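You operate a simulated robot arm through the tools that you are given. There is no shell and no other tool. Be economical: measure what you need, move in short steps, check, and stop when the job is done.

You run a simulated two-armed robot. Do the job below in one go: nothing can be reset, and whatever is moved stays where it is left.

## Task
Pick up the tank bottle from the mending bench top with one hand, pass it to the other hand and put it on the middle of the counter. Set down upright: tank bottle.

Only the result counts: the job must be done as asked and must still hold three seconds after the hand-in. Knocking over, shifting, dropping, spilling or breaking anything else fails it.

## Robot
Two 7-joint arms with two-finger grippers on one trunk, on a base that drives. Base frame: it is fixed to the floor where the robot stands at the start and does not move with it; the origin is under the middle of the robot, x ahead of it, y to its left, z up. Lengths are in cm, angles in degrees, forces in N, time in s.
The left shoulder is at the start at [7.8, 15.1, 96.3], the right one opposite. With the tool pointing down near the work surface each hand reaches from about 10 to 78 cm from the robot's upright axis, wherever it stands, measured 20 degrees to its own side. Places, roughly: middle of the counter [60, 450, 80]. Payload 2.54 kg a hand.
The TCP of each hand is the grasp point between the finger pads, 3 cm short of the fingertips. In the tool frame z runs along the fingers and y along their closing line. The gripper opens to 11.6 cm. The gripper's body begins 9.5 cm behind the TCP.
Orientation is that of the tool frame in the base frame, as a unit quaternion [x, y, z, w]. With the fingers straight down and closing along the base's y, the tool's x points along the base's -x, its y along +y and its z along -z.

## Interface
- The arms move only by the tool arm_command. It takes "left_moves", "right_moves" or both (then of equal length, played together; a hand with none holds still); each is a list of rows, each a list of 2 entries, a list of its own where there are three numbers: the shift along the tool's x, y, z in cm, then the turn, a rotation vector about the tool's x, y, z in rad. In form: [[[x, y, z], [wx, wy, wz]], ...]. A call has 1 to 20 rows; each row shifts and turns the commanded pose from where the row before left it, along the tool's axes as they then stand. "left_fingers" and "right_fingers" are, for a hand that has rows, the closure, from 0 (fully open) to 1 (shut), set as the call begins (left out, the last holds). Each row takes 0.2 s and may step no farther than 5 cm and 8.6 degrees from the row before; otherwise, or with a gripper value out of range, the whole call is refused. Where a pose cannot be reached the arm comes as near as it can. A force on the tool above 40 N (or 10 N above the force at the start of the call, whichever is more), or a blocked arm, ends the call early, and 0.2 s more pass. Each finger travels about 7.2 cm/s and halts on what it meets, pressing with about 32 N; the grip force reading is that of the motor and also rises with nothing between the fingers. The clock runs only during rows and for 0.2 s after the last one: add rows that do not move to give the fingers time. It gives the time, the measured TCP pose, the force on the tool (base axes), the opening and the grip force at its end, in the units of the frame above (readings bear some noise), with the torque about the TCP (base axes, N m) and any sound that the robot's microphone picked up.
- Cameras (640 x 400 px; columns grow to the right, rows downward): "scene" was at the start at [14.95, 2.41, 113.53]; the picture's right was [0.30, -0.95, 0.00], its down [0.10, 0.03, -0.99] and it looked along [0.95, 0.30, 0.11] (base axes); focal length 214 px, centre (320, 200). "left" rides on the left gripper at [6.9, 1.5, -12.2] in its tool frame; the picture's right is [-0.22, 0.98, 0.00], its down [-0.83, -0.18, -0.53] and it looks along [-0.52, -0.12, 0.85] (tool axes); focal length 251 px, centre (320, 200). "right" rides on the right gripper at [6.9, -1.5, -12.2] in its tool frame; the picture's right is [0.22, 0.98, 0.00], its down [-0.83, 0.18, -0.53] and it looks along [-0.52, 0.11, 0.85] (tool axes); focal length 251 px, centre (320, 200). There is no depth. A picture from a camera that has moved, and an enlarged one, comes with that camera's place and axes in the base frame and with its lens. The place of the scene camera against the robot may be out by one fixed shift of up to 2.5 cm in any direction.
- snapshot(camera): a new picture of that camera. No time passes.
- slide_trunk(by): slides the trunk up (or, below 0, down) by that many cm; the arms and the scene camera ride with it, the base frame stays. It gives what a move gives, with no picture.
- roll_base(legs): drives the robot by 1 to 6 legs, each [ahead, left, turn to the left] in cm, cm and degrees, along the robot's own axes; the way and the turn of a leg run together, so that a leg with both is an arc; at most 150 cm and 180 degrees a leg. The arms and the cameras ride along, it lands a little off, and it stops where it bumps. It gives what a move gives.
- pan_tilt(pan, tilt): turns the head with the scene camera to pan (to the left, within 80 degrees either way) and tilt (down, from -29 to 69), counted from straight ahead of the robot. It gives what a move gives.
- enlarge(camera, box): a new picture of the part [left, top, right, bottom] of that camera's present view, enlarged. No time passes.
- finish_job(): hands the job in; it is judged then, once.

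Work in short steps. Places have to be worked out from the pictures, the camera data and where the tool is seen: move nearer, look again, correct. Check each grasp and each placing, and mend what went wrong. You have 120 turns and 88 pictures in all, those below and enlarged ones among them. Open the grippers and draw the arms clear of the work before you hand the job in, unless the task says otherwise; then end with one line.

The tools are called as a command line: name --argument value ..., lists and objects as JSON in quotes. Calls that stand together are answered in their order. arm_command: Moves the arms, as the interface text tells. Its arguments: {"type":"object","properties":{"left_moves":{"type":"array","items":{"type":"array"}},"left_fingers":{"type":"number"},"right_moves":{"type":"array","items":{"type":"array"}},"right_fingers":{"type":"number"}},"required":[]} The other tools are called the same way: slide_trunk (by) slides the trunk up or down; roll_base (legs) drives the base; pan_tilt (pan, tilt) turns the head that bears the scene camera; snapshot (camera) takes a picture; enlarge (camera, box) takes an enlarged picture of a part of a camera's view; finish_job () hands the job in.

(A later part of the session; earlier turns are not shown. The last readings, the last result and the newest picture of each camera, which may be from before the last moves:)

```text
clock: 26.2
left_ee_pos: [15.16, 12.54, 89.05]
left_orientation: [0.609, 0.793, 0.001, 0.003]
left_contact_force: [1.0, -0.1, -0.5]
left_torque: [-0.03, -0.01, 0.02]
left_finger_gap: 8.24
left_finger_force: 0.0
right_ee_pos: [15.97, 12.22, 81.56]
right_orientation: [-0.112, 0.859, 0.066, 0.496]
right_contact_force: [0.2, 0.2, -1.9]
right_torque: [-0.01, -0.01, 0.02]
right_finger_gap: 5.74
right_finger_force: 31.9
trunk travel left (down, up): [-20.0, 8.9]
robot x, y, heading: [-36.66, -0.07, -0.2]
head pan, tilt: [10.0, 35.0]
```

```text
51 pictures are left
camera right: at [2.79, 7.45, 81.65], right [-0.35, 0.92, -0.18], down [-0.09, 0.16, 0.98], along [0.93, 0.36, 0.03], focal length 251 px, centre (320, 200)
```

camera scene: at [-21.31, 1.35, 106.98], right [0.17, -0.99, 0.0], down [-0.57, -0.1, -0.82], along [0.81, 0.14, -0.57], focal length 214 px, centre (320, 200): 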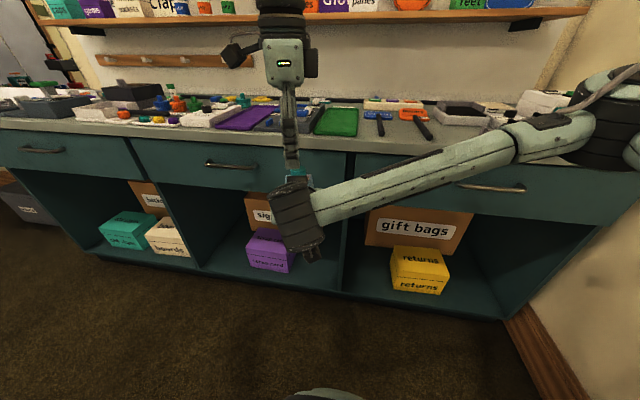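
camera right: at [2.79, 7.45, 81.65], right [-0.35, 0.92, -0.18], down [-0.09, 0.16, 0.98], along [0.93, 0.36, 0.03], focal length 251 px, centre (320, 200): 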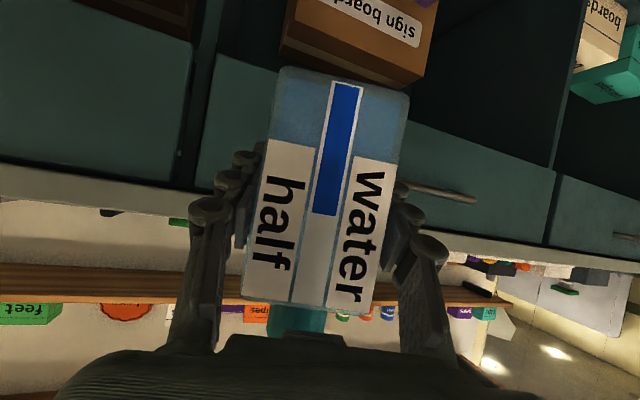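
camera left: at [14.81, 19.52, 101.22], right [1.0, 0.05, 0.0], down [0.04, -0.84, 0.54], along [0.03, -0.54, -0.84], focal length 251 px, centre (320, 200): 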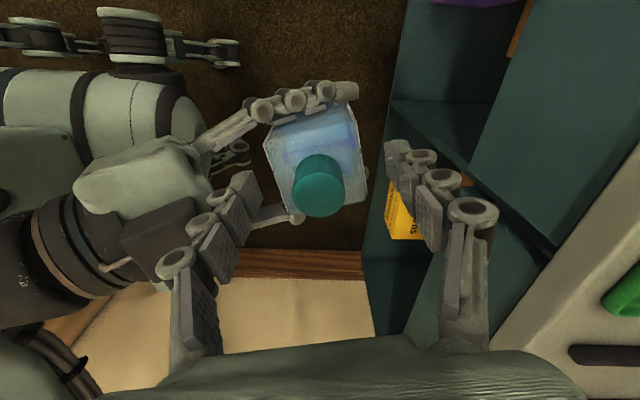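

Aligned to within 0.3 cm. I descend the last 5 cm in small steps.

arm_command --left_moves '[[[-0.2, 0, 1.5], [0, 0, 0]], [[0, 0, 1.5], [0, 0, 0]], [[0, 0, 1], [0, 0, 0]], [[0, 0, 1], [0, 0, 0]]]'

snapshot --camera "left"

snapshot --camera "right"

```text
clock: 27.2
left_ee_pos: [15.2, 12.11, 84.19]
left_orientation: [0.609, 0.793, 0.001, 0.002]
left_contact_force: [-1.1, -0.4, 0.6]
left_torque: [-0.02, -0.02, 0.01]
left_finger_gap: 8.23
left_finger_force: 0.1
right_ee_pos: [15.9, 12.56, 81.56]
right_orientation: [-0.111, 0.859, 0.065, 0.496]
right_contact_force: [0.5, 1.2, -1.0]
right_torque: [0.01, 0.0, 0.03]
right_finger_gap: 5.72
right_finger_force: 32.1
trunk travel left (down, up): [-20.0, 8.9]
robot x, y, heading: [-36.53, -0.07, -0.1]
head pan, tilt: [10.0, 35.0]
```

```text
50 pictures are left
camera left: at [14.88, 19.21, 96.23], right [1.0, 0.05, 0.0], down [0.04, -0.84, 0.54], along [0.03, -0.54, -0.84], focal length 251 px, centre (320, 200)
```

left: 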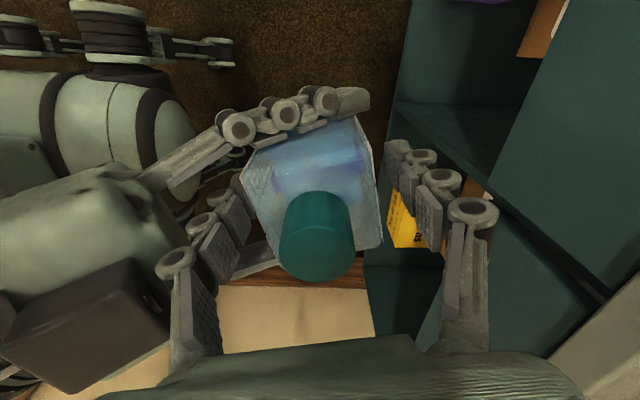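

```text
49 pictures are left
camera right: at [2.78, 7.45, 81.65], right [-0.35, 0.92, -0.18], down [-0.09, 0.16, 0.98], along [0.93, 0.36, 0.03], focal length 251 px, centre (320, 200)
```

right: 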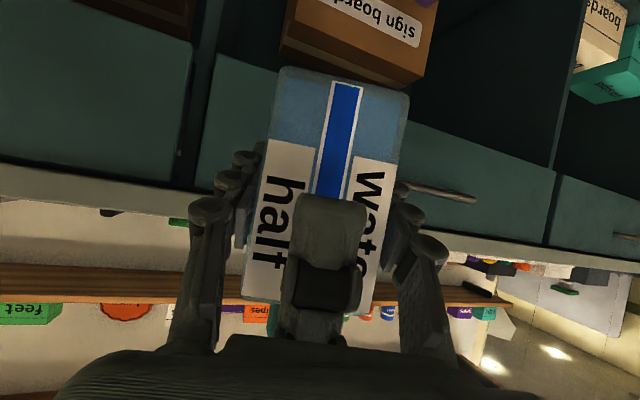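

The left finger sits neatly between the right fingers, over the bottle's front face. I close the left gripper.

arm_command --left_moves '[[[0, 0, 0], [0, 0, 0]], [[0, 0, 0], [0, 0, 0]], [[0, 0, 0], [0, 0, 0]], [[0, 0, 0], [0, 0, 0]], [[0, 0, 0], [0, 0, 0]]]' --left_fingers 1

snapshot --camera "left"

```text
clock: 28.4
left_ee_pos: [15.11, 12.05, 84.24]
left_orientation: [0.609, 0.793, -0.001, 0.002]
left_contact_force: [-11.9, -5.5, 5.6]
left_torque: [-0.15, 0.39, 0.25]
left_finger_gap: 5.73
left_finger_force: 32.0
right_ee_pos: [15.91, 12.35, 81.57]
right_orientation: [-0.11, 0.859, 0.064, 0.496]
right_contact_force: [12.3, 4.7, -8.0]
right_torque: [0.07, -0.18, -0.26]
right_finger_gap: 5.7
right_finger_force: 32.0
trunk travel left (down, up): [-20.0, 8.9]
robot x, y, heading: [-36.43, 0.27, -0.1]
head pan, tilt: [10.0, 35.0]
```

```text
48 pictures are left
camera left: at [14.83, 19.17, 96.25], right [1.0, 0.04, 0.0], down [0.04, -0.84, 0.54], along [0.03, -0.54, -0.84], focal length 251 px, centre (320, 200)
```

left: 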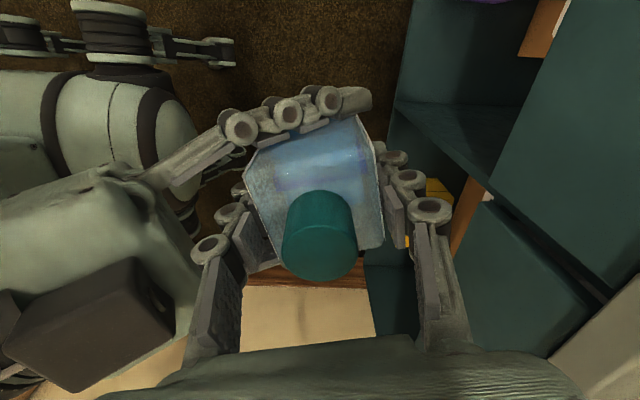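

Both hands hold the bottle, the left at 5.73 cm and 32 N. I open the right gripper while both hands stay still.

arm_command --right_moves '[[[0, 0, 0], [0, 0, 0]], [[0, 0, 0], [0, 0, 0]], [[0, 0, 0], [0, 0, 0]]]' --right_fingers 0.22

snapshot --camera "right"

```text
clock: 29.2
left_ee_pos: [15.25, 12.17, 84.21]
left_orientation: [0.609, 0.793, 0.001, 0.002]
left_contact_force: [-0.3, -0.4, -0.1]
left_torque: [0.02, 0.01, 0.04]
left_finger_gap: 5.75
left_finger_force: 31.9
right_ee_pos: [15.88, 12.3, 81.53]
right_orientation: [-0.111, 0.859, 0.064, 0.496]
right_contact_force: [0.2, 1.1, 0.3]
right_torque: [-0.01, -0.04, 0.04]
right_finger_gap: 9.04
right_finger_force: 0.0
trunk travel left (down, up): [-20.0, 8.9]
robot x, y, heading: [-36.51, -0.11, -0.1]
head pan, tilt: [10.0, 35.0]
```

```text
47 pictures are left
camera right: at [2.77, 7.45, 81.66], right [-0.35, 0.92, -0.18], down [-0.09, 0.16, 0.98], along [0.93, 0.36, 0.03], focal length 251 px, centre (320, 200)
```

right: 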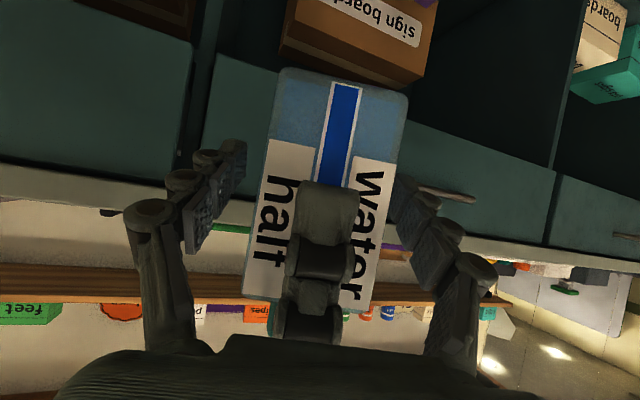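

The left hand holds the bottle on its own. I retreat the right hand horizontally, then swing it away to the right.

arm_command --right_moves '[[[1, 0, -1.73], [0, 0, 0]], [[1.5, 0, -2.6], [0, 0, 0]], [[1.5, 0, -2.6], [0, 0, 0]], [[1.5, 0, -2.6], [0, 0, 0]], [[0, -4.5, 0], [0, 0, 0]], [[0, -4.5, 0], [0, 0, 0]], [[0, -4.5, 0], [0, 0, 0]], [[0, -4.5, 0], [0, 0, 0]]]'

snapshot --camera "left"

snapshot --camera "scene"

```text
clock: 31.0
left_ee_pos: [15.34, 12.15, 84.2]
left_orientation: [0.609, 0.793, 0.0, 0.003]
left_contact_force: [-0.3, 0.2, -0.3]
left_torque: [-0.02, 0.04, 0.01]
left_finger_gap: 5.71
left_finger_force: 32.3
right_ee_pos: [13.34, -5.51, 81.01]
right_orientation: [-0.112, 0.859, 0.065, 0.495]
right_contact_force: [-1.0, -0.1, -0.2]
right_torque: [-0.02, -0.01, 0.03]
right_finger_gap: 9.06
right_finger_force: 0.1
right hand out of reach, approached as far as the arm can: row 6, 7, 8
trunk travel left (down, up): [-20.0, 8.9]
robot x, y, heading: [-36.58, -0.14, -0.2]
head pan, tilt: [10.0, 35.0]
```

```text
46 pictures are left
camera left: at [14.86, 19.17, 96.26], right [1.0, 0.04, 0.0], down [0.04, -0.84, 0.54], along [0.03, -0.54, -0.84], focal length 251 px, centre (320, 200)
```

left: 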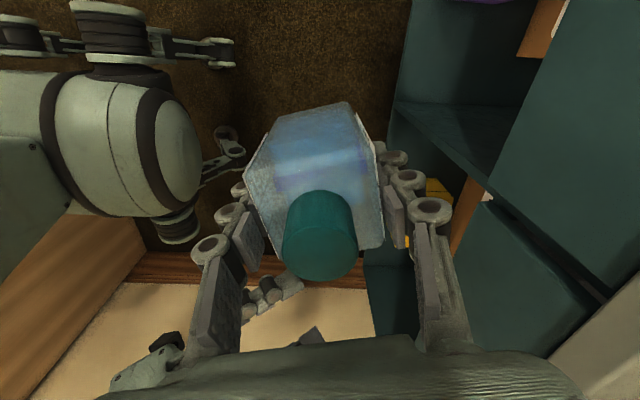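

```text
45 pictures are left
camera scene: at [-21.33, 1.31, 106.99], right [0.17, -0.99, 0.0], down [-0.57, -0.1, -0.82], along [0.81, 0.14, -0.57], focal length 214 px, centre (320, 200)
```

scene: 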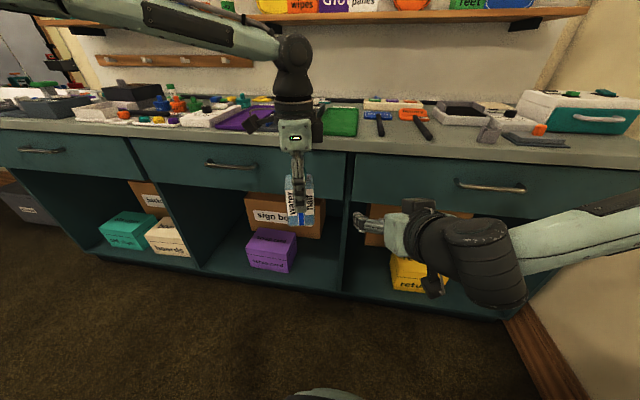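

Hand-over done. Now I look left along the way to the counter.

pan_tilt --pan 60 --tilt 20

snapshot --camera "scene"

pan_tilt --pan 80 --tilt 10

snapshot --camera "scene"

```text
clock: 32.2
left_ee_pos: [15.09, 12.24, 84.26]
left_orientation: [0.609, 0.793, 0.001, 0.002]
left_contact_force: [0.1, -0.5, -0.3]
left_torque: [0.02, -0.02, 0.02]
left_finger_gap: 5.7
left_finger_force: 31.8
right_ee_pos: [13.25, -5.39, 81.0]
right_orientation: [-0.111, 0.859, 0.064, 0.495]
right_contact_force: [0.3, 0.3, -0.6]
right_torque: [-0.01, 0.03, 0.04]
right_finger_gap: 9.03
right_finger_force: 0.0
trunk travel left (down, up): [-20.0, 8.9]
robot x, y, heading: [-36.44, -0.03, -0.3]
head pan, tilt: [60.0, 20.0]
```

```text
44 pictures are left
camera scene: at [-25.31, 7.89, 109.37], right [0.86, -0.5, 0.0], down [-0.17, -0.3, -0.94], along [0.47, 0.81, -0.34], focal length 214 px, centre (320, 200)
```

scene: 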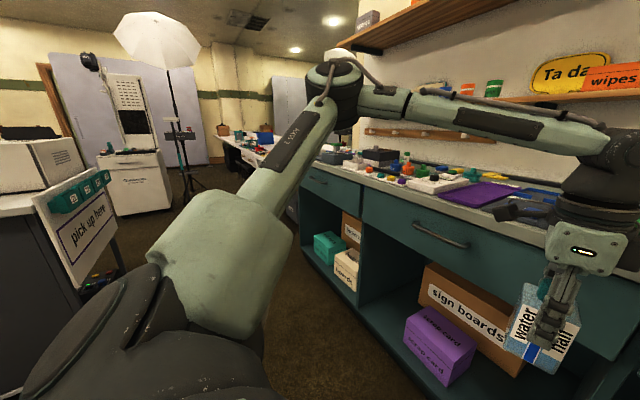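

```text
clock: 33.0
left_ee_pos: [15.26, 12.06, 84.23]
left_orientation: [0.609, 0.793, 0.001, 0.003]
left_contact_force: [0.1, 0.0, 0.4]
left_torque: [0.0, 0.01, 0.0]
left_finger_gap: 5.73
left_finger_force: 31.6
right_ee_pos: [13.29, -5.44, 81.1]
right_orientation: [-0.111, 0.859, 0.065, 0.495]
right_contact_force: [0.7, 0.4, -0.5]
right_torque: [0.02, -0.01, 0.03]
right_finger_gap: 9.05
right_finger_force: 0.0
trunk travel left (down, up): [-20.0, 8.9]
robot x, y, heading: [-36.88, 0.1, -0.1]
head pan, tilt: [80.0, 10.0]
```

```text
43 pictures are left
camera scene: at [-28.35, 8.99, 110.99], right [0.98, -0.18, 0.0], down [-0.03, -0.17, -0.98], along [0.17, 0.97, -0.17], focal length 214 px, centre (320, 200)
```

scene: 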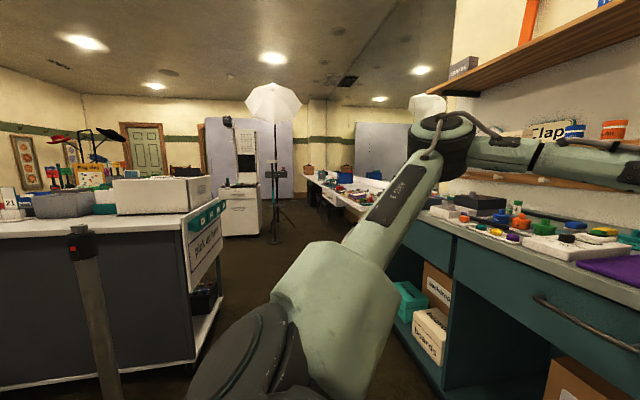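

There's a tripod near (-42, 310) and a desk side at x≈-78, with white table tops further along on the right. I tuck both arms in before driving.

arm_command --left_moves '[[[0, 0, -0.5], [0, 0, 0]], [[0, 0, -0.5], [0, 0, 0]], [[1.08, -2.1, -0.5], [0, 0, 0]], [[1.08, -2.1, -0.5], [0, 0, 0]], [[1.08, -2.1, -0.5], [0, 0, 0]], [[1.08, -2.1, -0.5], [0, 0, 0]], [[1.08, -2.1, -0.5], [0, 0, 0]], [[1.08, -2.1, -0.5], [0, 0, 0]], [[0, 0, 0], [0, 0, 0]], [[0, 0, 0], [0, 0, 0]], [[0, 0, 0], [0, 0, 0]], [[0, 0, 0], [0, 0, 0]]]' --right_moves '[[[0, 0, 0], [0, 0.1496, 0]], [[0, 0, 0], [0, 0.1496, 0]], [[0, 0, 0], [0, 0.1496, 0]], [[0, 0, 0], [0, 0.1496, 0]], [[0, 0, 0], [0, 0.1496, 0]], [[0, 0, 0], [0, 0.1496, 0]], [[0, 0, 0], [0, 0.1496, 0]], [[0, 0, 0], [0, 0, 0]], [[3.65, -1.1, -1], [0, 0, 0]], [[3.65, -1.1, -1], [0, 0, 0]], [[3.65, -1.1, -1], [0, 0, 0]], [[3.65, -1.1, -1], [0, 0, 0]]]'

pan_tilt --pan 40 --tilt 35

snapshot --camera "scene"

```text
clock: 35.6
left_ee_pos: [1.5, 15.18, 88.13]
left_orientation: [0.608, 0.794, 0.0, 0.002]
left_contact_force: [0.3, -0.1, -2.0]
left_torque: [-0.04, 0.04, 0.01]
left_finger_gap: 5.72
left_finger_force: 32.6
right_ee_pos: [0.11, -13.5, 85.07]
right_orientation: [-0.129, 0.992, 0.001, 0.001]
right_contact_force: [-0.6, -0.4, -0.7]
right_torque: [0.0, 0.01, 0.01]
right_finger_gap: 9.06
right_finger_force: 0.0
trunk travel left (down, up): [-20.0, 8.9]
robot x, y, heading: [-36.71, -0.08, -0.2]
head pan, tilt: [80.0, 10.0]
```

```text
clock: 36.7
left_ee_pos: [1.47, 15.19, 88.25]
left_orientation: [0.609, 0.793, 0.001, 0.003]
left_contact_force: [-1.0, -0.4, -3.1]
left_torque: [-0.03, 0.02, 0.01]
left_finger_gap: 5.73
left_finger_force: 31.4
right_ee_pos: [0.23, -13.32, 85.0]
right_orientation: [-0.129, 0.992, 0.001, 0.001]
right_contact_force: [0.2, 0.1, 0.8]
right_torque: [0.01, -0.01, 0.0]
right_finger_gap: 9.05
right_finger_force: 0.2
trunk travel left (down, up): [-20.0, 8.9]
robot x, y, heading: [-36.69, 0.3, -0.2]
head pan, tilt: [40.0, 35.0]
```

```text
42 pictures are left
camera scene: at [-23.24, 5.49, 106.99], right [0.64, -0.77, 0.0], down [-0.44, -0.37, -0.82], along [0.63, 0.53, -0.57], focal length 214 px, centre (320, 200)
```

scene: 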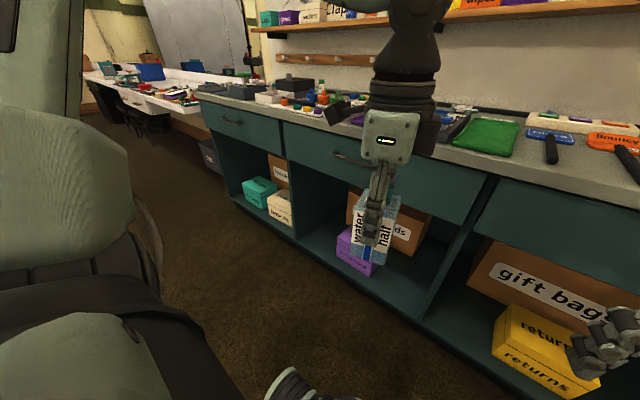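

The bottle is secure and weighs as expected. I strafe left 100 cm at the present distance from the bench.

roll_base --legs '[[0, 100, 0]]'

snapshot --camera "scene"

pan_tilt --pan 75 --tilt 20

snapshot --camera "scene"

```text
clock: 46.7
left_ee_pos: [1.55, 116.03, 88.24]
left_orientation: [0.608, 0.794, 0.0, 0.003]
left_contact_force: [0.0, 0.0, -2.1]
left_torque: [0.02, 0.01, 0.02]
left_finger_gap: 5.7
left_finger_force: 32.0
right_ee_pos: [0.38, 87.4, 85.04]
right_orientation: [-0.129, 0.992, 0.001, 0.0]
right_contact_force: [0.1, -0.1, 0.8]
right_torque: [0.02, 0.0, 0.0]
right_finger_gap: 9.04
right_finger_force: 0.0
trunk travel left (down, up): [-20.0, 8.9]
robot x, y, heading: [-36.6, 100.69, 0.1]
head pan, tilt: [40.0, 35.0]
```

```text
41 pictures are left
camera scene: at [-23.11, 106.22, 106.98], right [0.64, -0.77, 0.0], down [-0.44, -0.37, -0.82], along [0.63, 0.53, -0.57], focal length 214 px, centre (320, 200)
```

scene: 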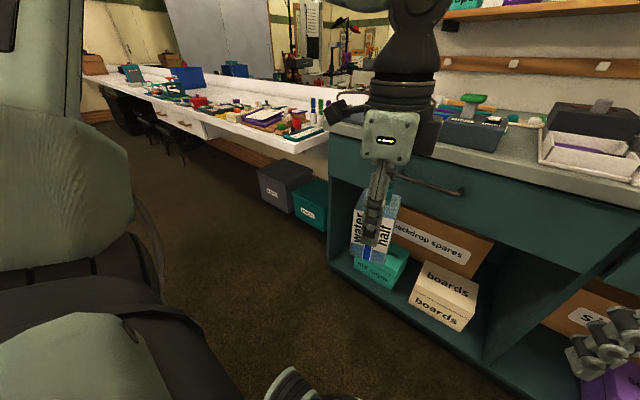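

```text
clock: 47.7
left_ee_pos: [1.55, 116.0, 88.23]
left_orientation: [0.608, 0.794, 0.001, 0.003]
left_contact_force: [-0.6, -0.6, -1.8]
left_torque: [-0.02, 0.01, -0.03]
left_finger_gap: 5.71
left_finger_force: 32.1
right_ee_pos: [0.39, 87.38, 85.01]
right_orientation: [-0.129, 0.992, 0.0, -0.001]
right_contact_force: [-0.8, -0.7, 0.5]
right_torque: [-0.02, 0.01, 0.0]
right_finger_gap: 9.04
right_finger_force: 0.0
trunk travel left (down, up): [-20.0, 8.9]
robot x, y, heading: [-36.43, 100.59, 0.1]
head pan, tilt: [75.0, 20.0]
```

```text
40 pictures are left
camera scene: at [-27.43, 109.55, 109.37], right [0.97, -0.26, 0.0], down [-0.09, -0.33, -0.94], along [0.24, 0.91, -0.34], focal length 214 px, centre (320, 200)
```

scene: 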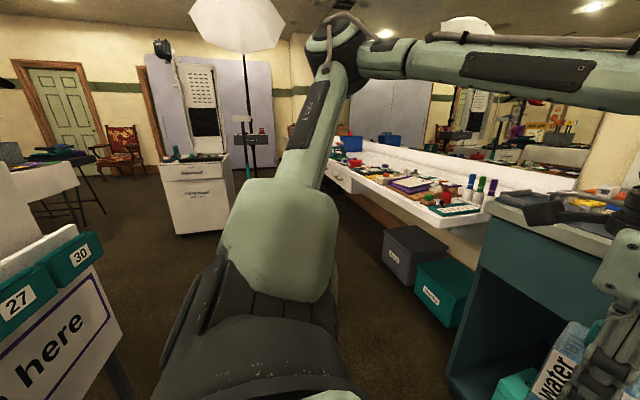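

The white mirrored counter starts past the bench, and my left arm hides the tripod's foot. I turn the robot 30° to the left to see the way ahead.

roll_base --legs '[[0, 0, 35]]'

pan_tilt --pan 40 --tilt 20

snapshot --camera "scene"

```text
clock: 49.8
left_ee_pos: [-14.23, 135.15, 88.07]
left_orientation: [0.339, 0.941, 0.0, 0.002]
left_contact_force: [-0.6, -0.4, -3.1]
left_torque: [0.01, 0.02, -0.01]
left_finger_gap: 5.72
left_finger_force: 32.1
right_ee_pos: [1.42, 111.02, 85.02]
right_orientation: [-0.423, 0.906, 0.001, 0.0]
right_contact_force: [1.0, -0.1, 0.7]
right_torque: [-0.01, 0.03, 0.01]
right_finger_gap: 9.06
right_finger_force: 0.0
trunk travel left (down, up): [-20.0, 8.9]
robot x, y, heading: [-36.52, 100.55, 35.5]
head pan, tilt: [75.0, 20.0]
```

```text
clock: 50.8
left_ee_pos: [-14.09, 135.03, 88.21]
left_orientation: [0.339, 0.941, 0.001, 0.002]
left_contact_force: [-0.4, -0.7, -2.7]
left_torque: [0.0, -0.03, -0.01]
left_finger_gap: 5.72
left_finger_force: 32.2
right_ee_pos: [1.4, 111.16, 84.95]
right_orientation: [-0.423, 0.906, 0.0, 0.0]
right_contact_force: [0.6, 0.8, -0.9]
right_torque: [0.01, -0.02, 0.0]
right_finger_gap: 9.04
right_finger_force: 0.0
trunk travel left (down, up): [-20.0, 8.9]
robot x, y, heading: [-36.59, 100.84, 35.1]
head pan, tilt: [40.0, 20.0]
```

```text
39 pictures are left
camera scene: at [-28.73, 113.49, 109.37], right [0.97, -0.26, 0.0], down [-0.09, -0.33, -0.94], along [0.24, 0.91, -0.34], focal length 214 px, centre (320, 200)
```

scene: 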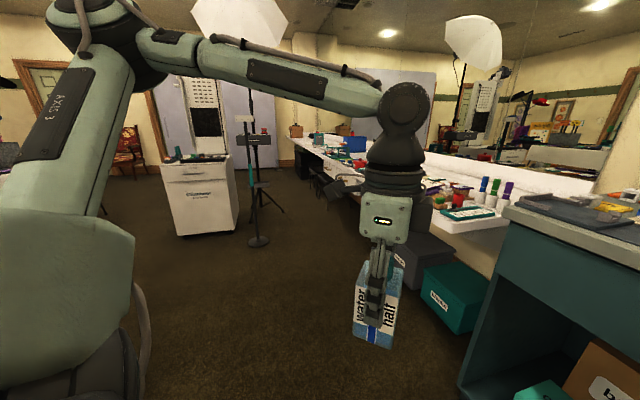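

A round-base stand is near (-41, 309), with tripod legs and chairs further on. I enlarge this area to plan the route.

enlarge --camera "scene" --box '[220, 110, 380, 260]'

enlarge --camera "scene" --box '[100, 90, 300, 260]'

```text
2.67 times, centred on (300, 185) of scene
camera zoom: at [-28.73, 113.49, 109.37], right [0.97, -0.26, 0.0], down [-0.09, -0.33, -0.94], along [0.24, 0.91, -0.34], focal length 572 px, centre (373, 240)
```

zoom: 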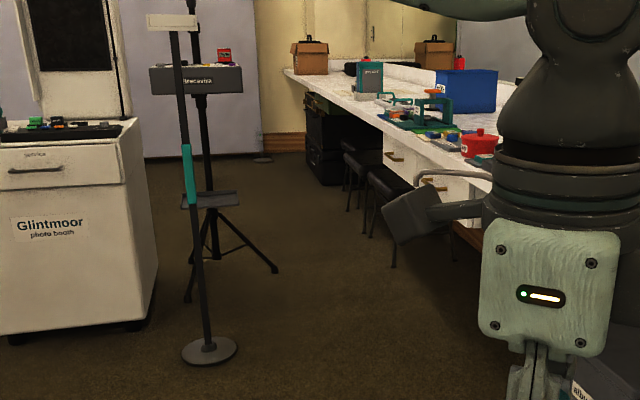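

```text
2.35 times, centred on (200, 175) of scene
camera zoom: at [-28.73, 113.49, 109.37], right [0.97, -0.26, 0.0], down [-0.09, -0.33, -0.94], along [0.24, 0.91, -0.34], focal length 505 px, centre (602, 259)
```

zoom: 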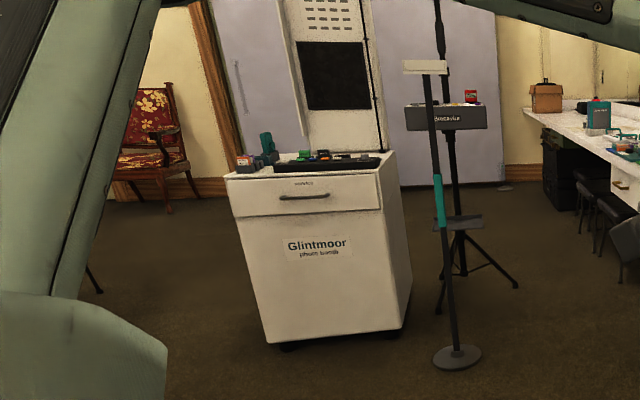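

A photo-booth cabinet is at x≈-118..-61, y≈330-385, the stand at (-41, 309), and a tripod foot near (-8, 377). The counter front is at x≈27 with stools tucked at x≈47. The strip between tripod and stools looks too tight, so I move up to y≈215 and look for another route.

roll_base --legs '[[75, 87, 0]]'

snapshot --camera "scene"

```text
clock: 59.6
left_ee_pos: [-2.75, 249.42, 88.25]
left_orientation: [0.341, 0.94, 0.002, 0.002]
left_contact_force: [-0.1, -0.5, -2.5]
left_torque: [0.02, -0.01, 0.01]
left_finger_gap: 5.72
left_finger_force: 32.5
right_ee_pos: [12.76, 225.25, 85.06]
right_orientation: [-0.423, 0.906, 0.001, -0.001]
right_contact_force: [-0.2, -0.3, -0.9]
right_torque: [-0.02, 0.03, 0.0]
right_finger_gap: 9.04
right_finger_force: 0.1
trunk travel left (down, up): [-20.0, 8.9]
robot x, y, heading: [-25.11, 214.58, 35.0]
head pan, tilt: [40.0, 20.0]
```

```text
36 pictures are left
camera scene: at [-17.31, 227.78, 109.37], right [0.97, -0.26, 0.0], down [-0.09, -0.33, -0.94], along [0.24, 0.91, -0.34], focal length 214 px, centre (320, 200)
```

scene: 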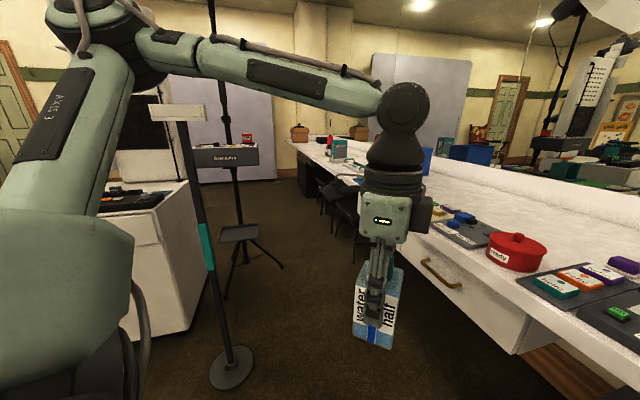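

Measured: stand (-41, 304), tripod feet at (-10, 375) and (-50, 353), stools at x≈48-50. That gap is about as wide as the base, so I'll check the route left of the cabinet by turning to face along +y.

roll_base --legs '[[0, 0, 75]]'

pan_tilt --pan 25 --tilt 22

snapshot --camera "scene"

```text
clock: 63.3
left_ee_pos: [-52.44, 245.56, 88.04]
left_orientation: [-0.303, 0.953, 0.002, 0.002]
left_contact_force: [-0.5, 0.2, -2.3]
left_torque: [0.0, 0.0, -0.01]
left_finger_gap: 5.73
left_finger_force: 32.1
right_ee_pos: [-25.51, 254.46, 85.03]
right_orientation: [0.888, -0.461, 0.0, 0.001]
right_contact_force: [-0.4, -0.4, 0.6]
right_torque: [0.02, 0.01, 0.04]
right_finger_gap: 9.02
right_finger_force: 0.1
trunk travel left (down, up): [-20.0, 8.9]
robot x, y, heading: [-25.23, 215.1, 110.4]
head pan, tilt: [40.0, 20.0]
```

```text
clock: 64.1
left_ee_pos: [-52.56, 245.58, 88.26]
left_orientation: [-0.304, 0.953, 0.002, 0.001]
left_contact_force: [0.7, 0.1, -2.7]
left_torque: [0.0, 0.0, -0.01]
left_finger_gap: 5.71
left_finger_force: 32.1
right_ee_pos: [-25.39, 254.36, 85.02]
right_orientation: [0.887, -0.462, -0.001, 0.001]
right_contact_force: [-0.1, -0.1, 0.2]
right_torque: [-0.01, 0.03, 0.01]
right_finger_gap: 9.05
right_finger_force: 0.0
trunk travel left (down, up): [-20.0, 8.9]
robot x, y, heading: [-25.25, 215.3, 110.3]
head pan, tilt: [25.0, 22.0]
```

```text
35 pictures are left
camera scene: at [-34.23, 227.79, 109.04], right [0.7, 0.71, 0.0], down [0.27, -0.26, -0.93], along [-0.66, 0.65, -0.37], focal length 214 px, centre (320, 200)
```

scene: 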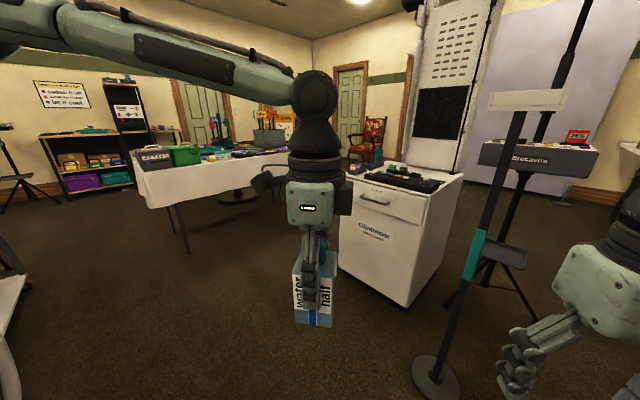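

The gap between the clothed table (x≈-220) and the cabinet (x≈-118) is about 100 cm, and the floor beyond looks open. I look further left to confirm the pick-up desk's far edge.

pan_tilt --pan 70 --tilt 30

snapshot --camera "scene"

```text
clock: 65.2
left_ee_pos: [-52.58, 245.49, 88.1]
left_orientation: [-0.303, 0.953, 0.002, 0.001]
left_contact_force: [0.2, -0.3, -2.1]
left_torque: [0.01, -0.03, 0.0]
left_finger_gap: 5.7
left_finger_force: 32.1
right_ee_pos: [-25.44, 254.39, 85.04]
right_orientation: [0.887, -0.461, 0.0, 0.001]
right_contact_force: [0.9, -0.4, -0.1]
right_torque: [-0.01, 0.02, 0.03]
right_finger_gap: 9.05
right_finger_force: 0.0
trunk travel left (down, up): [-20.0, 8.9]
robot x, y, heading: [-24.95, 214.92, 110.4]
head pan, tilt: [70.0, 30.0]
```

```text
34 pictures are left
camera scene: at [-36.68, 221.23, 107.76], right [0.0, 1.0, 0.0], down [0.5, 0.0, -0.87], along [-0.87, 0.0, -0.5], focal length 214 px, centre (320, 200)
```

scene: 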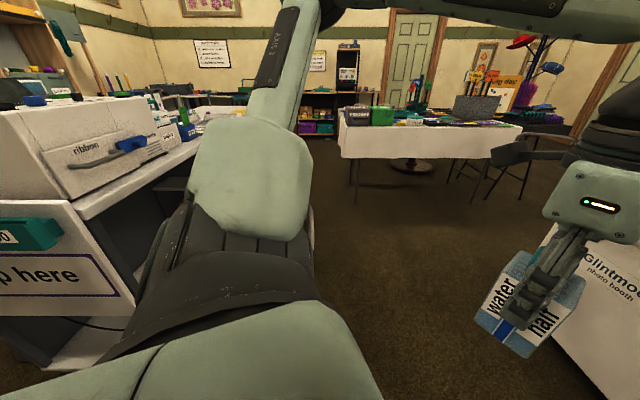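

The desk ends at y≈192, so the way is clear. I square up to heading 90° and drive to about (-172, 285), the mouth of the gap.

roll_base --legs '[[0, 0, -20.4], [25, 75, 0], [45, 72, 0]]'

pan_tilt --pan -20 --tilt 30

snapshot --camera "scene"

pan_tilt --pan 30 --tilt 30

snapshot --camera "scene"

```text
clock: 80.8
left_ee_pos: [-186.02, 323.61, 88.02]
left_orientation: [-0.126, 0.992, 0.002, 0.001]
left_contact_force: [-0.5, -1.3, -2.5]
left_torque: [0.01, 0.0, -0.02]
left_finger_gap: 5.73
left_finger_force: 32.2
right_ee_pos: [-157.49, 322.29, 85.0]
right_orientation: [0.791, -0.612, -0.001, 0.001]
right_contact_force: [0.3, -0.3, 0.3]
right_torque: [0.0, -0.02, 0.01]
right_finger_gap: 9.04
right_finger_force: 0.2
trunk travel left (down, up): [-20.0, 8.9]
robot x, y, heading: [-170.86, 285.21, 89.6]
head pan, tilt: [70.0, 30.0]
```

```text
clock: 82.5
left_ee_pos: [-185.97, 323.69, 88.17]
left_orientation: [-0.127, 0.992, 0.002, 0.001]
left_contact_force: [-0.1, -0.8, -2.7]
left_torque: [0.0, -0.01, 0.03]
left_finger_gap: 5.72
left_finger_force: 32.2
right_ee_pos: [-157.48, 322.13, 85.06]
right_orientation: [0.791, -0.612, 0.0, 0.001]
right_contact_force: [0.0, 0.0, -1.1]
right_torque: [0.01, -0.01, 0.0]
right_finger_gap: 9.01
right_finger_force: 0.1
trunk travel left (down, up): [-20.0, 8.9]
robot x, y, heading: [-171.28, 285.37, 89.6]
head pan, tilt: [-20.0, 30.0]
```

```text
33 pictures are left
camera scene: at [-168.05, 300.46, 107.76], right [0.94, -0.35, 0.0], down [-0.17, -0.47, -0.87], along [0.3, 0.81, -0.5], focal length 214 px, centre (320, 200)
```

scene: 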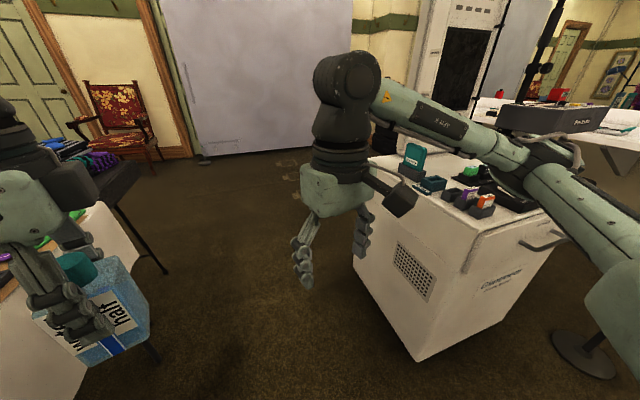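

```text
clock: 83.6
left_ee_pos: [-186.07, 323.55, 88.14]
left_orientation: [-0.127, 0.992, 0.002, 0.001]
left_contact_force: [0.6, 0.0, -3.0]
left_torque: [-0.01, -0.01, 0.01]
left_finger_gap: 5.71
left_finger_force: 32.4
right_ee_pos: [-157.54, 322.19, 85.08]
right_orientation: [0.791, -0.612, -0.001, 0.0]
right_contact_force: [-0.2, -0.1, 0.4]
right_torque: [0.0, -0.04, 0.0]
right_finger_gap: 9.07
right_finger_force: 0.0
trunk travel left (down, up): [-20.0, 8.9]
robot x, y, heading: [-171.06, 285.7, 89.5]
head pan, tilt: [30.0, 30.0]
```

```text
32 pictures are left
camera scene: at [-175.66, 299.86, 107.76], right [0.87, 0.49, 0.0], down [0.25, -0.44, -0.87], along [-0.43, 0.75, -0.5], focal length 214 px, centre (320, 200)
```

scene: 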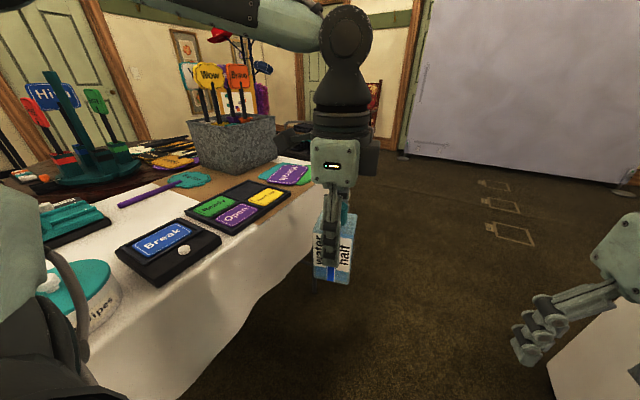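

Table edge is at x≈-206 and the cabinet's left side at x≈-115. I check how far my right elbow sticks out before going through.

pan_tilt --pan -60 --tilt 35

snapshot --camera "scene"

snapshot --camera "right"

```text
clock: 85.3
left_ee_pos: [-186.02, 323.59, 88.09]
left_orientation: [-0.127, 0.992, 0.003, 0.002]
left_contact_force: [0.2, -0.1, -1.7]
left_torque: [0.01, 0.02, 0.01]
left_finger_gap: 5.73
left_finger_force: 32.0
right_ee_pos: [-157.55, 322.22, 85.08]
right_orientation: [0.791, -0.612, 0.0, 0.001]
right_contact_force: [-0.1, 0.0, 0.7]
right_torque: [0.0, 0.03, -0.04]
right_finger_gap: 9.05
right_finger_force: 0.1
trunk travel left (down, up): [-20.0, 8.9]
robot x, y, heading: [-171.27, 285.42, 89.3]
head pan, tilt: [-60.0, 35.0]
```

```text
31 pictures are left
camera scene: at [-163.54, 296.33, 106.98], right [0.49, -0.87, 0.0], down [-0.5, -0.28, -0.82], along [0.71, 0.4, -0.57], focal length 214 px, centre (320, 200)
```

scene: 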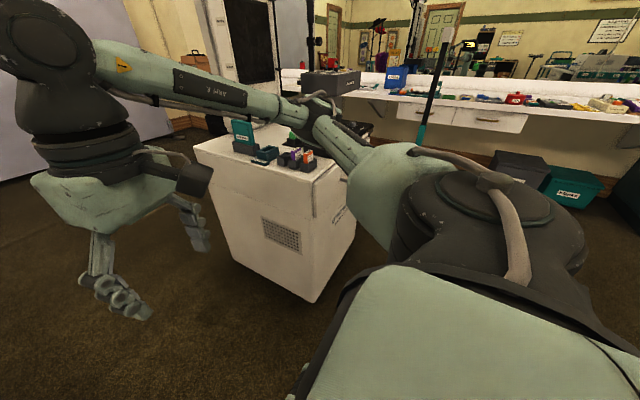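

```text
30 pictures are left
camera right: at [-154.24, 316.0, 97.19], right [-0.89, -0.45, 0.0], down [-0.38, 0.75, 0.53], along [-0.24, 0.48, -0.85], focal length 251 px, centre (320, 200)
```

right: 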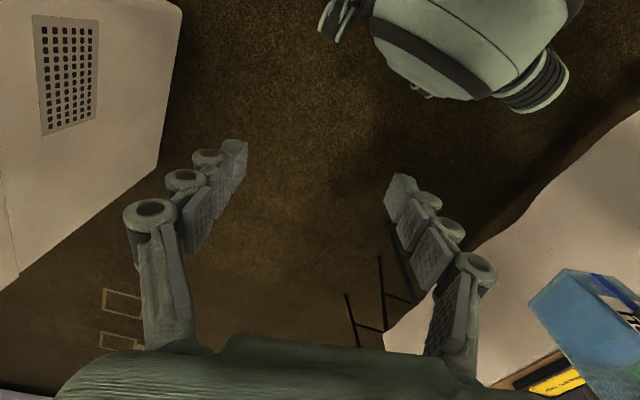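

The cabinet top is at z≈73 and my right elbow (about (-136, 312, 100)) clears it. I shift right 7 cm to centre in the gap and drive through to y≈455.

roll_base --legs '[[20, -7, 0], [150, 0, 0]]'

snapshot --camera "scene"

```text
clock: 93.9
left_ee_pos: [-176.94, 492.46, 88.19]
left_orientation: [-0.123, 0.992, 0.001, 0.001]
left_contact_force: [0.3, 0.8, -2.3]
left_torque: [0.0, -0.01, 0.01]
left_finger_gap: 5.74
left_finger_force: 31.6
right_ee_pos: [-148.43, 490.97, 85.02]
right_orientation: [0.788, -0.615, -0.001, 0.001]
right_contact_force: [0.3, 0.6, 0.2]
right_torque: [-0.03, -0.01, -0.02]
right_finger_gap: 9.04
right_finger_force: 0.0
trunk travel left (down, up): [-20.0, 8.9]
robot x, y, heading: [-162.27, 454.25, 89.1]
head pan, tilt: [-60.0, 35.0]
```

```text
29 pictures are left
camera scene: at [-154.66, 465.1, 106.98], right [0.49, -0.87, 0.0], down [-0.5, -0.28, -0.82], along [0.72, 0.4, -0.57], focal length 214 px, centre (320, 200)
```

scene: 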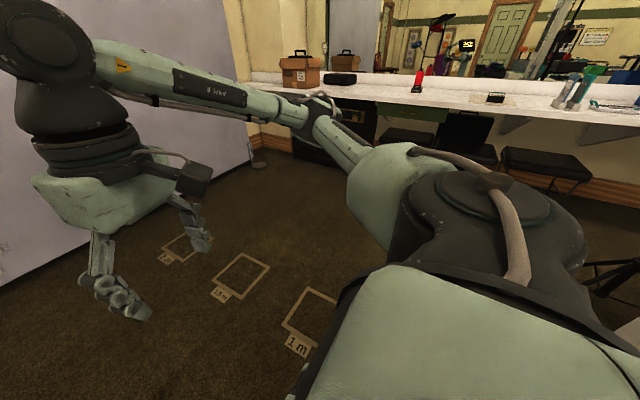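

Through the gap. I turn right to face the counter and look.

roll_base --legs '[[0, 0, -89]]'

pan_tilt --pan 0 --tilt 15

snapshot --camera "scene"

```text
clock: 98.2
left_ee_pos: [-124.26, 469.28, 88.14]
left_orientation: [0.611, 0.792, 0.0, 0.003]
left_contact_force: [0.4, -0.3, -3.5]
left_torque: [0.0, 0.0, 0.0]
left_finger_gap: 5.71
left_finger_force: 32.3
right_ee_pos: [-125.47, 440.6, 85.11]
right_orientation: [-0.128, 0.992, 0.001, 0.0]
right_contact_force: [0.1, -1.0, -0.2]
right_torque: [0.03, -0.03, 0.01]
right_finger_gap: 9.06
right_finger_force: 0.1
trunk travel left (down, up): [-20.0, 8.9]
robot x, y, heading: [-162.28, 454.44, 0.1]
head pan, tilt: [-60.0, 35.0]
```

```text
clock: 99.5
left_ee_pos: [-124.22, 469.19, 88.14]
left_orientation: [0.61, 0.793, 0.0, 0.002]
left_contact_force: [0.2, 0.1, -2.2]
left_torque: [0.03, 0.01, 0.02]
left_finger_gap: 5.73
left_finger_force: 32.3
right_ee_pos: [-125.38, 440.73, 84.97]
right_orientation: [-0.128, 0.992, 0.0, 0.0]
right_contact_force: [-1.0, -0.7, -0.8]
right_torque: [-0.03, -0.03, 0.03]
right_finger_gap: 9.06
right_finger_force: 0.0
trunk travel left (down, up): [-20.0, 8.9]
robot x, y, heading: [-162.52, 453.88, -0.3]
head pan, tilt: [0.0, 15.0]
```

```text
28 pictures are left
camera scene: at [-146.31, 453.93, 110.18], right [-0.01, -1.0, 0.0], down [-0.26, 0.0, -0.97], along [0.97, 0.0, -0.26], focal length 214 px, centre (320, 200)
```

scene: 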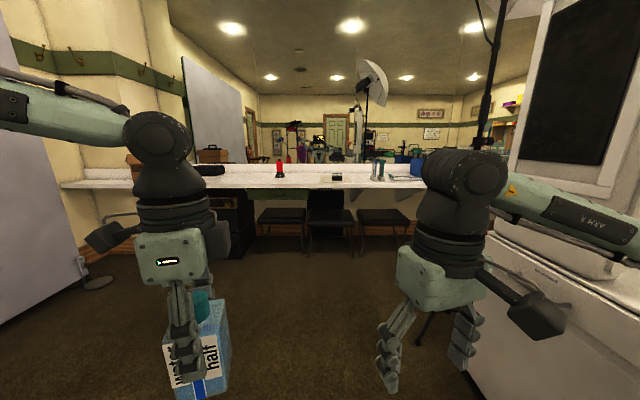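

The counter lies straight ahead and its middle area looks mostly free. I approach to about 75 cm from its front edge, shifting slightly left to keep clear of the tripod.

roll_base --legs '[[110, 10, 0]]'

pan_tilt --pan 0 --tilt 20

snapshot --camera "scene"

pan_tilt --pan -60 --tilt 25

snapshot --camera "scene"

```text
clock: 105.2
left_ee_pos: [-14.44, 479.59, 88.22]
left_orientation: [0.606, 0.795, 0.0, 0.002]
left_contact_force: [0.0, 0.6, -2.3]
left_torque: [-0.03, -0.01, 0.0]
left_finger_gap: 5.72
left_finger_force: 31.8
right_ee_pos: [-15.27, 451.1, 85.09]
right_orientation: [-0.133, 0.991, 0.001, 0.0]
right_contact_force: [-0.2, 0.7, -0.5]
right_torque: [0.0, 0.04, 0.03]
right_finger_gap: 9.04
right_finger_force: 0.1
trunk travel left (down, up): [-20.0, 8.9]
robot x, y, heading: [-52.58, 464.12, 0.2]
head pan, tilt: [0.0, 15.0]
```

```text
clock: 105.8
left_ee_pos: [-14.28, 479.54, 88.14]
left_orientation: [0.606, 0.796, 0.0, 0.003]
left_contact_force: [0.0, 0.4, -1.6]
left_torque: [-0.01, 0.01, -0.01]
left_finger_gap: 5.74
left_finger_force: 32.1
right_ee_pos: [-15.42, 451.11, 85.06]
right_orientation: [-0.132, 0.991, 0.001, 0.0]
right_contact_force: [0.2, -0.6, -0.1]
right_torque: [-0.05, 0.02, 0.03]
right_finger_gap: 9.07
right_finger_force: 0.2
trunk travel left (down, up): [-20.0, 8.9]
robot x, y, heading: [-52.33, 464.25, 0.5]
head pan, tilt: [0.0, 20.0]
```

```text
27 pictures are left
camera scene: at [-36.39, 464.13, 109.37], right [0.01, -1.0, 0.0], down [-0.34, 0.0, -0.94], along [0.94, 0.0, -0.34], focal length 214 px, centre (320, 200)
```

scene: 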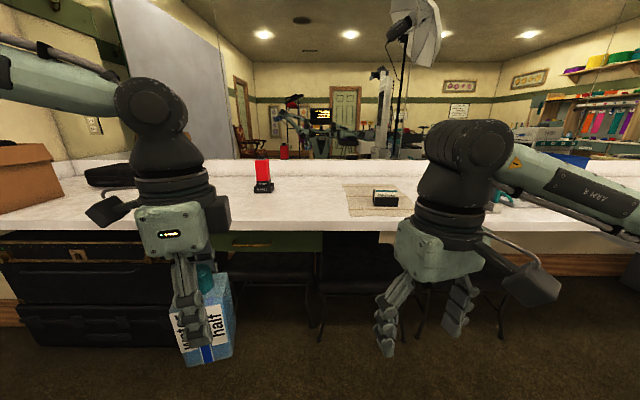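

```text
clock: 107.1
left_ee_pos: [-14.45, 479.67, 88.19]
left_orientation: [0.606, 0.796, 0.0, 0.002]
left_contact_force: [-0.1, -0.4, -2.6]
left_torque: [0.01, 0.0, 0.03]
left_finger_gap: 5.74
left_finger_force: 32.2
right_ee_pos: [-15.48, 451.09, 85.18]
right_orientation: [-0.132, 0.991, 0.001, 0.0]
right_contact_force: [0.4, 0.2, 0.2]
right_torque: [-0.02, 0.03, 0.02]
right_finger_gap: 9.06
right_finger_force: 0.0
trunk travel left (down, up): [-20.0, 8.9]
robot x, y, heading: [-52.13, 464.18, 0.3]
head pan, tilt: [-60.0, 25.0]
```

```text
26 pictures are left
camera scene: at [-41.05, 456.13, 108.56], right [-0.86, -0.51, 0.0], down [-0.21, 0.36, -0.91], along [0.46, -0.78, -0.42], focal length 214 px, centre (320, 200)
```

scene: 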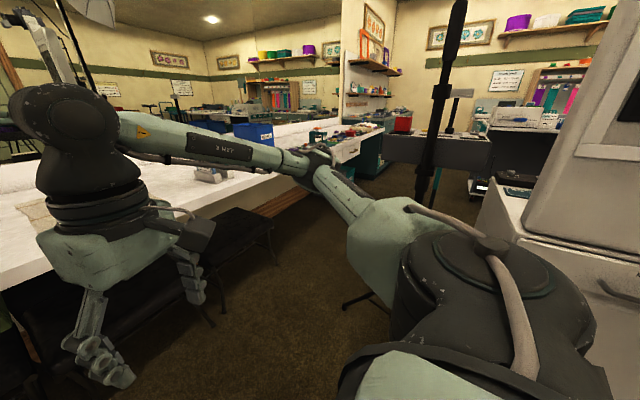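

A mat with a small black box lies near (45, 440) and a red object near (75, 495). I enlarge the counter area for detail.

pan_tilt --pan -5 --tilt 25

enlarge --camera "scene" --box '[200, 110, 440, 260]'

```text
clock: 108.4
left_ee_pos: [-14.35, 479.62, 88.16]
left_orientation: [0.606, 0.795, 0.001, 0.002]
left_contact_force: [0.4, 0.3, -3.6]
left_torque: [-0.04, 0.02, 0.0]
left_finger_gap: 5.74
left_finger_force: 32.1
right_ee_pos: [-15.35, 451.05, 85.17]
right_orientation: [-0.132, 0.991, 0.001, 0.0]
right_contact_force: [0.3, -0.9, 0.1]
right_torque: [-0.01, 0.02, 0.03]
right_finger_gap: 9.06
right_finger_force: 0.0
trunk travel left (down, up): [-20.0, 8.9]
robot x, y, heading: [-51.99, 464.56, 0.4]
head pan, tilt: [-5.0, 25.0]
```

```text
2.67 times, centred on (320, 185) of scene
camera zoom: at [-36.52, 463.31, 108.56], right [-0.08, -1.0, 0.0], down [-0.42, 0.03, -0.91], along [0.9, -0.07, -0.42], focal length 572 px, centre (320, 240)
```

zoom: 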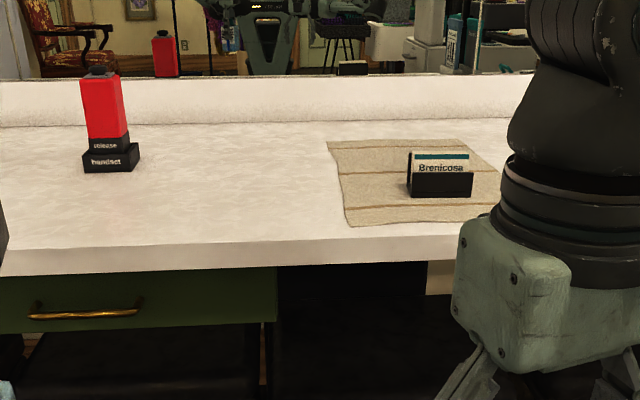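

Counter front is at x≈25 and the back at x≈82-90; the mat spans about x 29-69, y 425-454. I'll set the bottle just left of the mat, near (58, 460), on the bare top. First I raise both hands and yaw the left hand back to neutral, which gives it better reach.

arm_command --left_moves '[[[0, 0, -1.2], [0, 0, -0.1454]], [[0, 0, -1.2], [0, 0, -0.1454]], [[0, 0, -1.2], [0, 0, -0.1454]], [[0, 0, -1.2], [0, 0, -0.1454]], [[0, 0, -1.2], [0, 0, -0.1454]], [[0, 0, -1.2], [0, 0, -0.1454]], [[0, 0, -1.2], [0, 0, -0.1454]], [[0, 0, -1.2], [0, 0, -0.1454]], [[0, 0, -1.2], [0, 0, -0.1454]]]' --right_moves '[[[0, 0, -2.3], [0, 0, 0]], [[0, 0, -2.3], [0, 0, 0]], [[0, 0, -2.3], [0, 0, 0]], [[0, 0, -2.3], [0, 0, 0]], [[0, -0.8, -2.3], [0, 0, 0]], [[0, -0.8, -2.3], [0, 0, 0]], [[0, -0.8, -2.3], [0, 0, 0]], [[0, -0.8, -2.3], [0, 0, 0]], [[0, -0.8, -2.3], [0, 0, 0]]]'

snapshot --camera "left"

```text
clock: 110.4
left_ee_pos: [-14.43, 479.63, 99.06]
left_orientation: [-0.004, 1.0, -0.001, 0.002]
left_contact_force: [-0.6, 0.2, -2.8]
left_torque: [-0.02, -0.01, 0.0]
left_finger_gap: 5.7
left_finger_force: 32.0
right_ee_pos: [-14.42, 447.22, 105.76]
right_orientation: [-0.133, 0.991, 0.002, 0.001]
right_contact_force: [-1.0, -0.6, 0.5]
right_torque: [-0.05, -0.02, 0.0]
right_finger_gap: 9.03
right_finger_force: 0.0
trunk travel left (down, up): [-20.0, 8.9]
robot x, y, heading: [-52.2, 464.32, 0.4]
head pan, tilt: [-5.0, 25.0]
```

```text
24 pictures are left
camera left: at [-21.45, 481.1, 111.05], right [0.21, 0.98, 0.0], down [0.83, -0.17, 0.54], along [0.53, -0.11, -0.84], focal length 251 px, centre (320, 200)
```

left: 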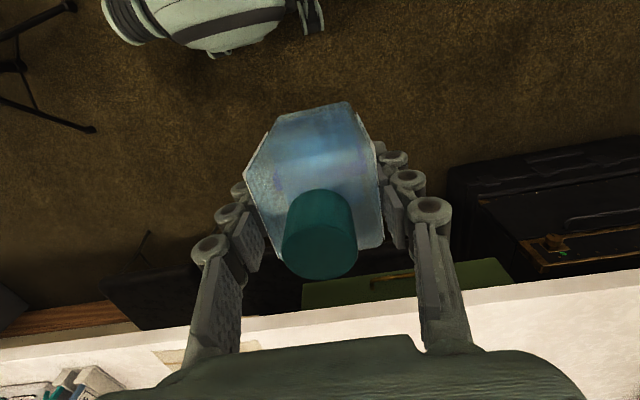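

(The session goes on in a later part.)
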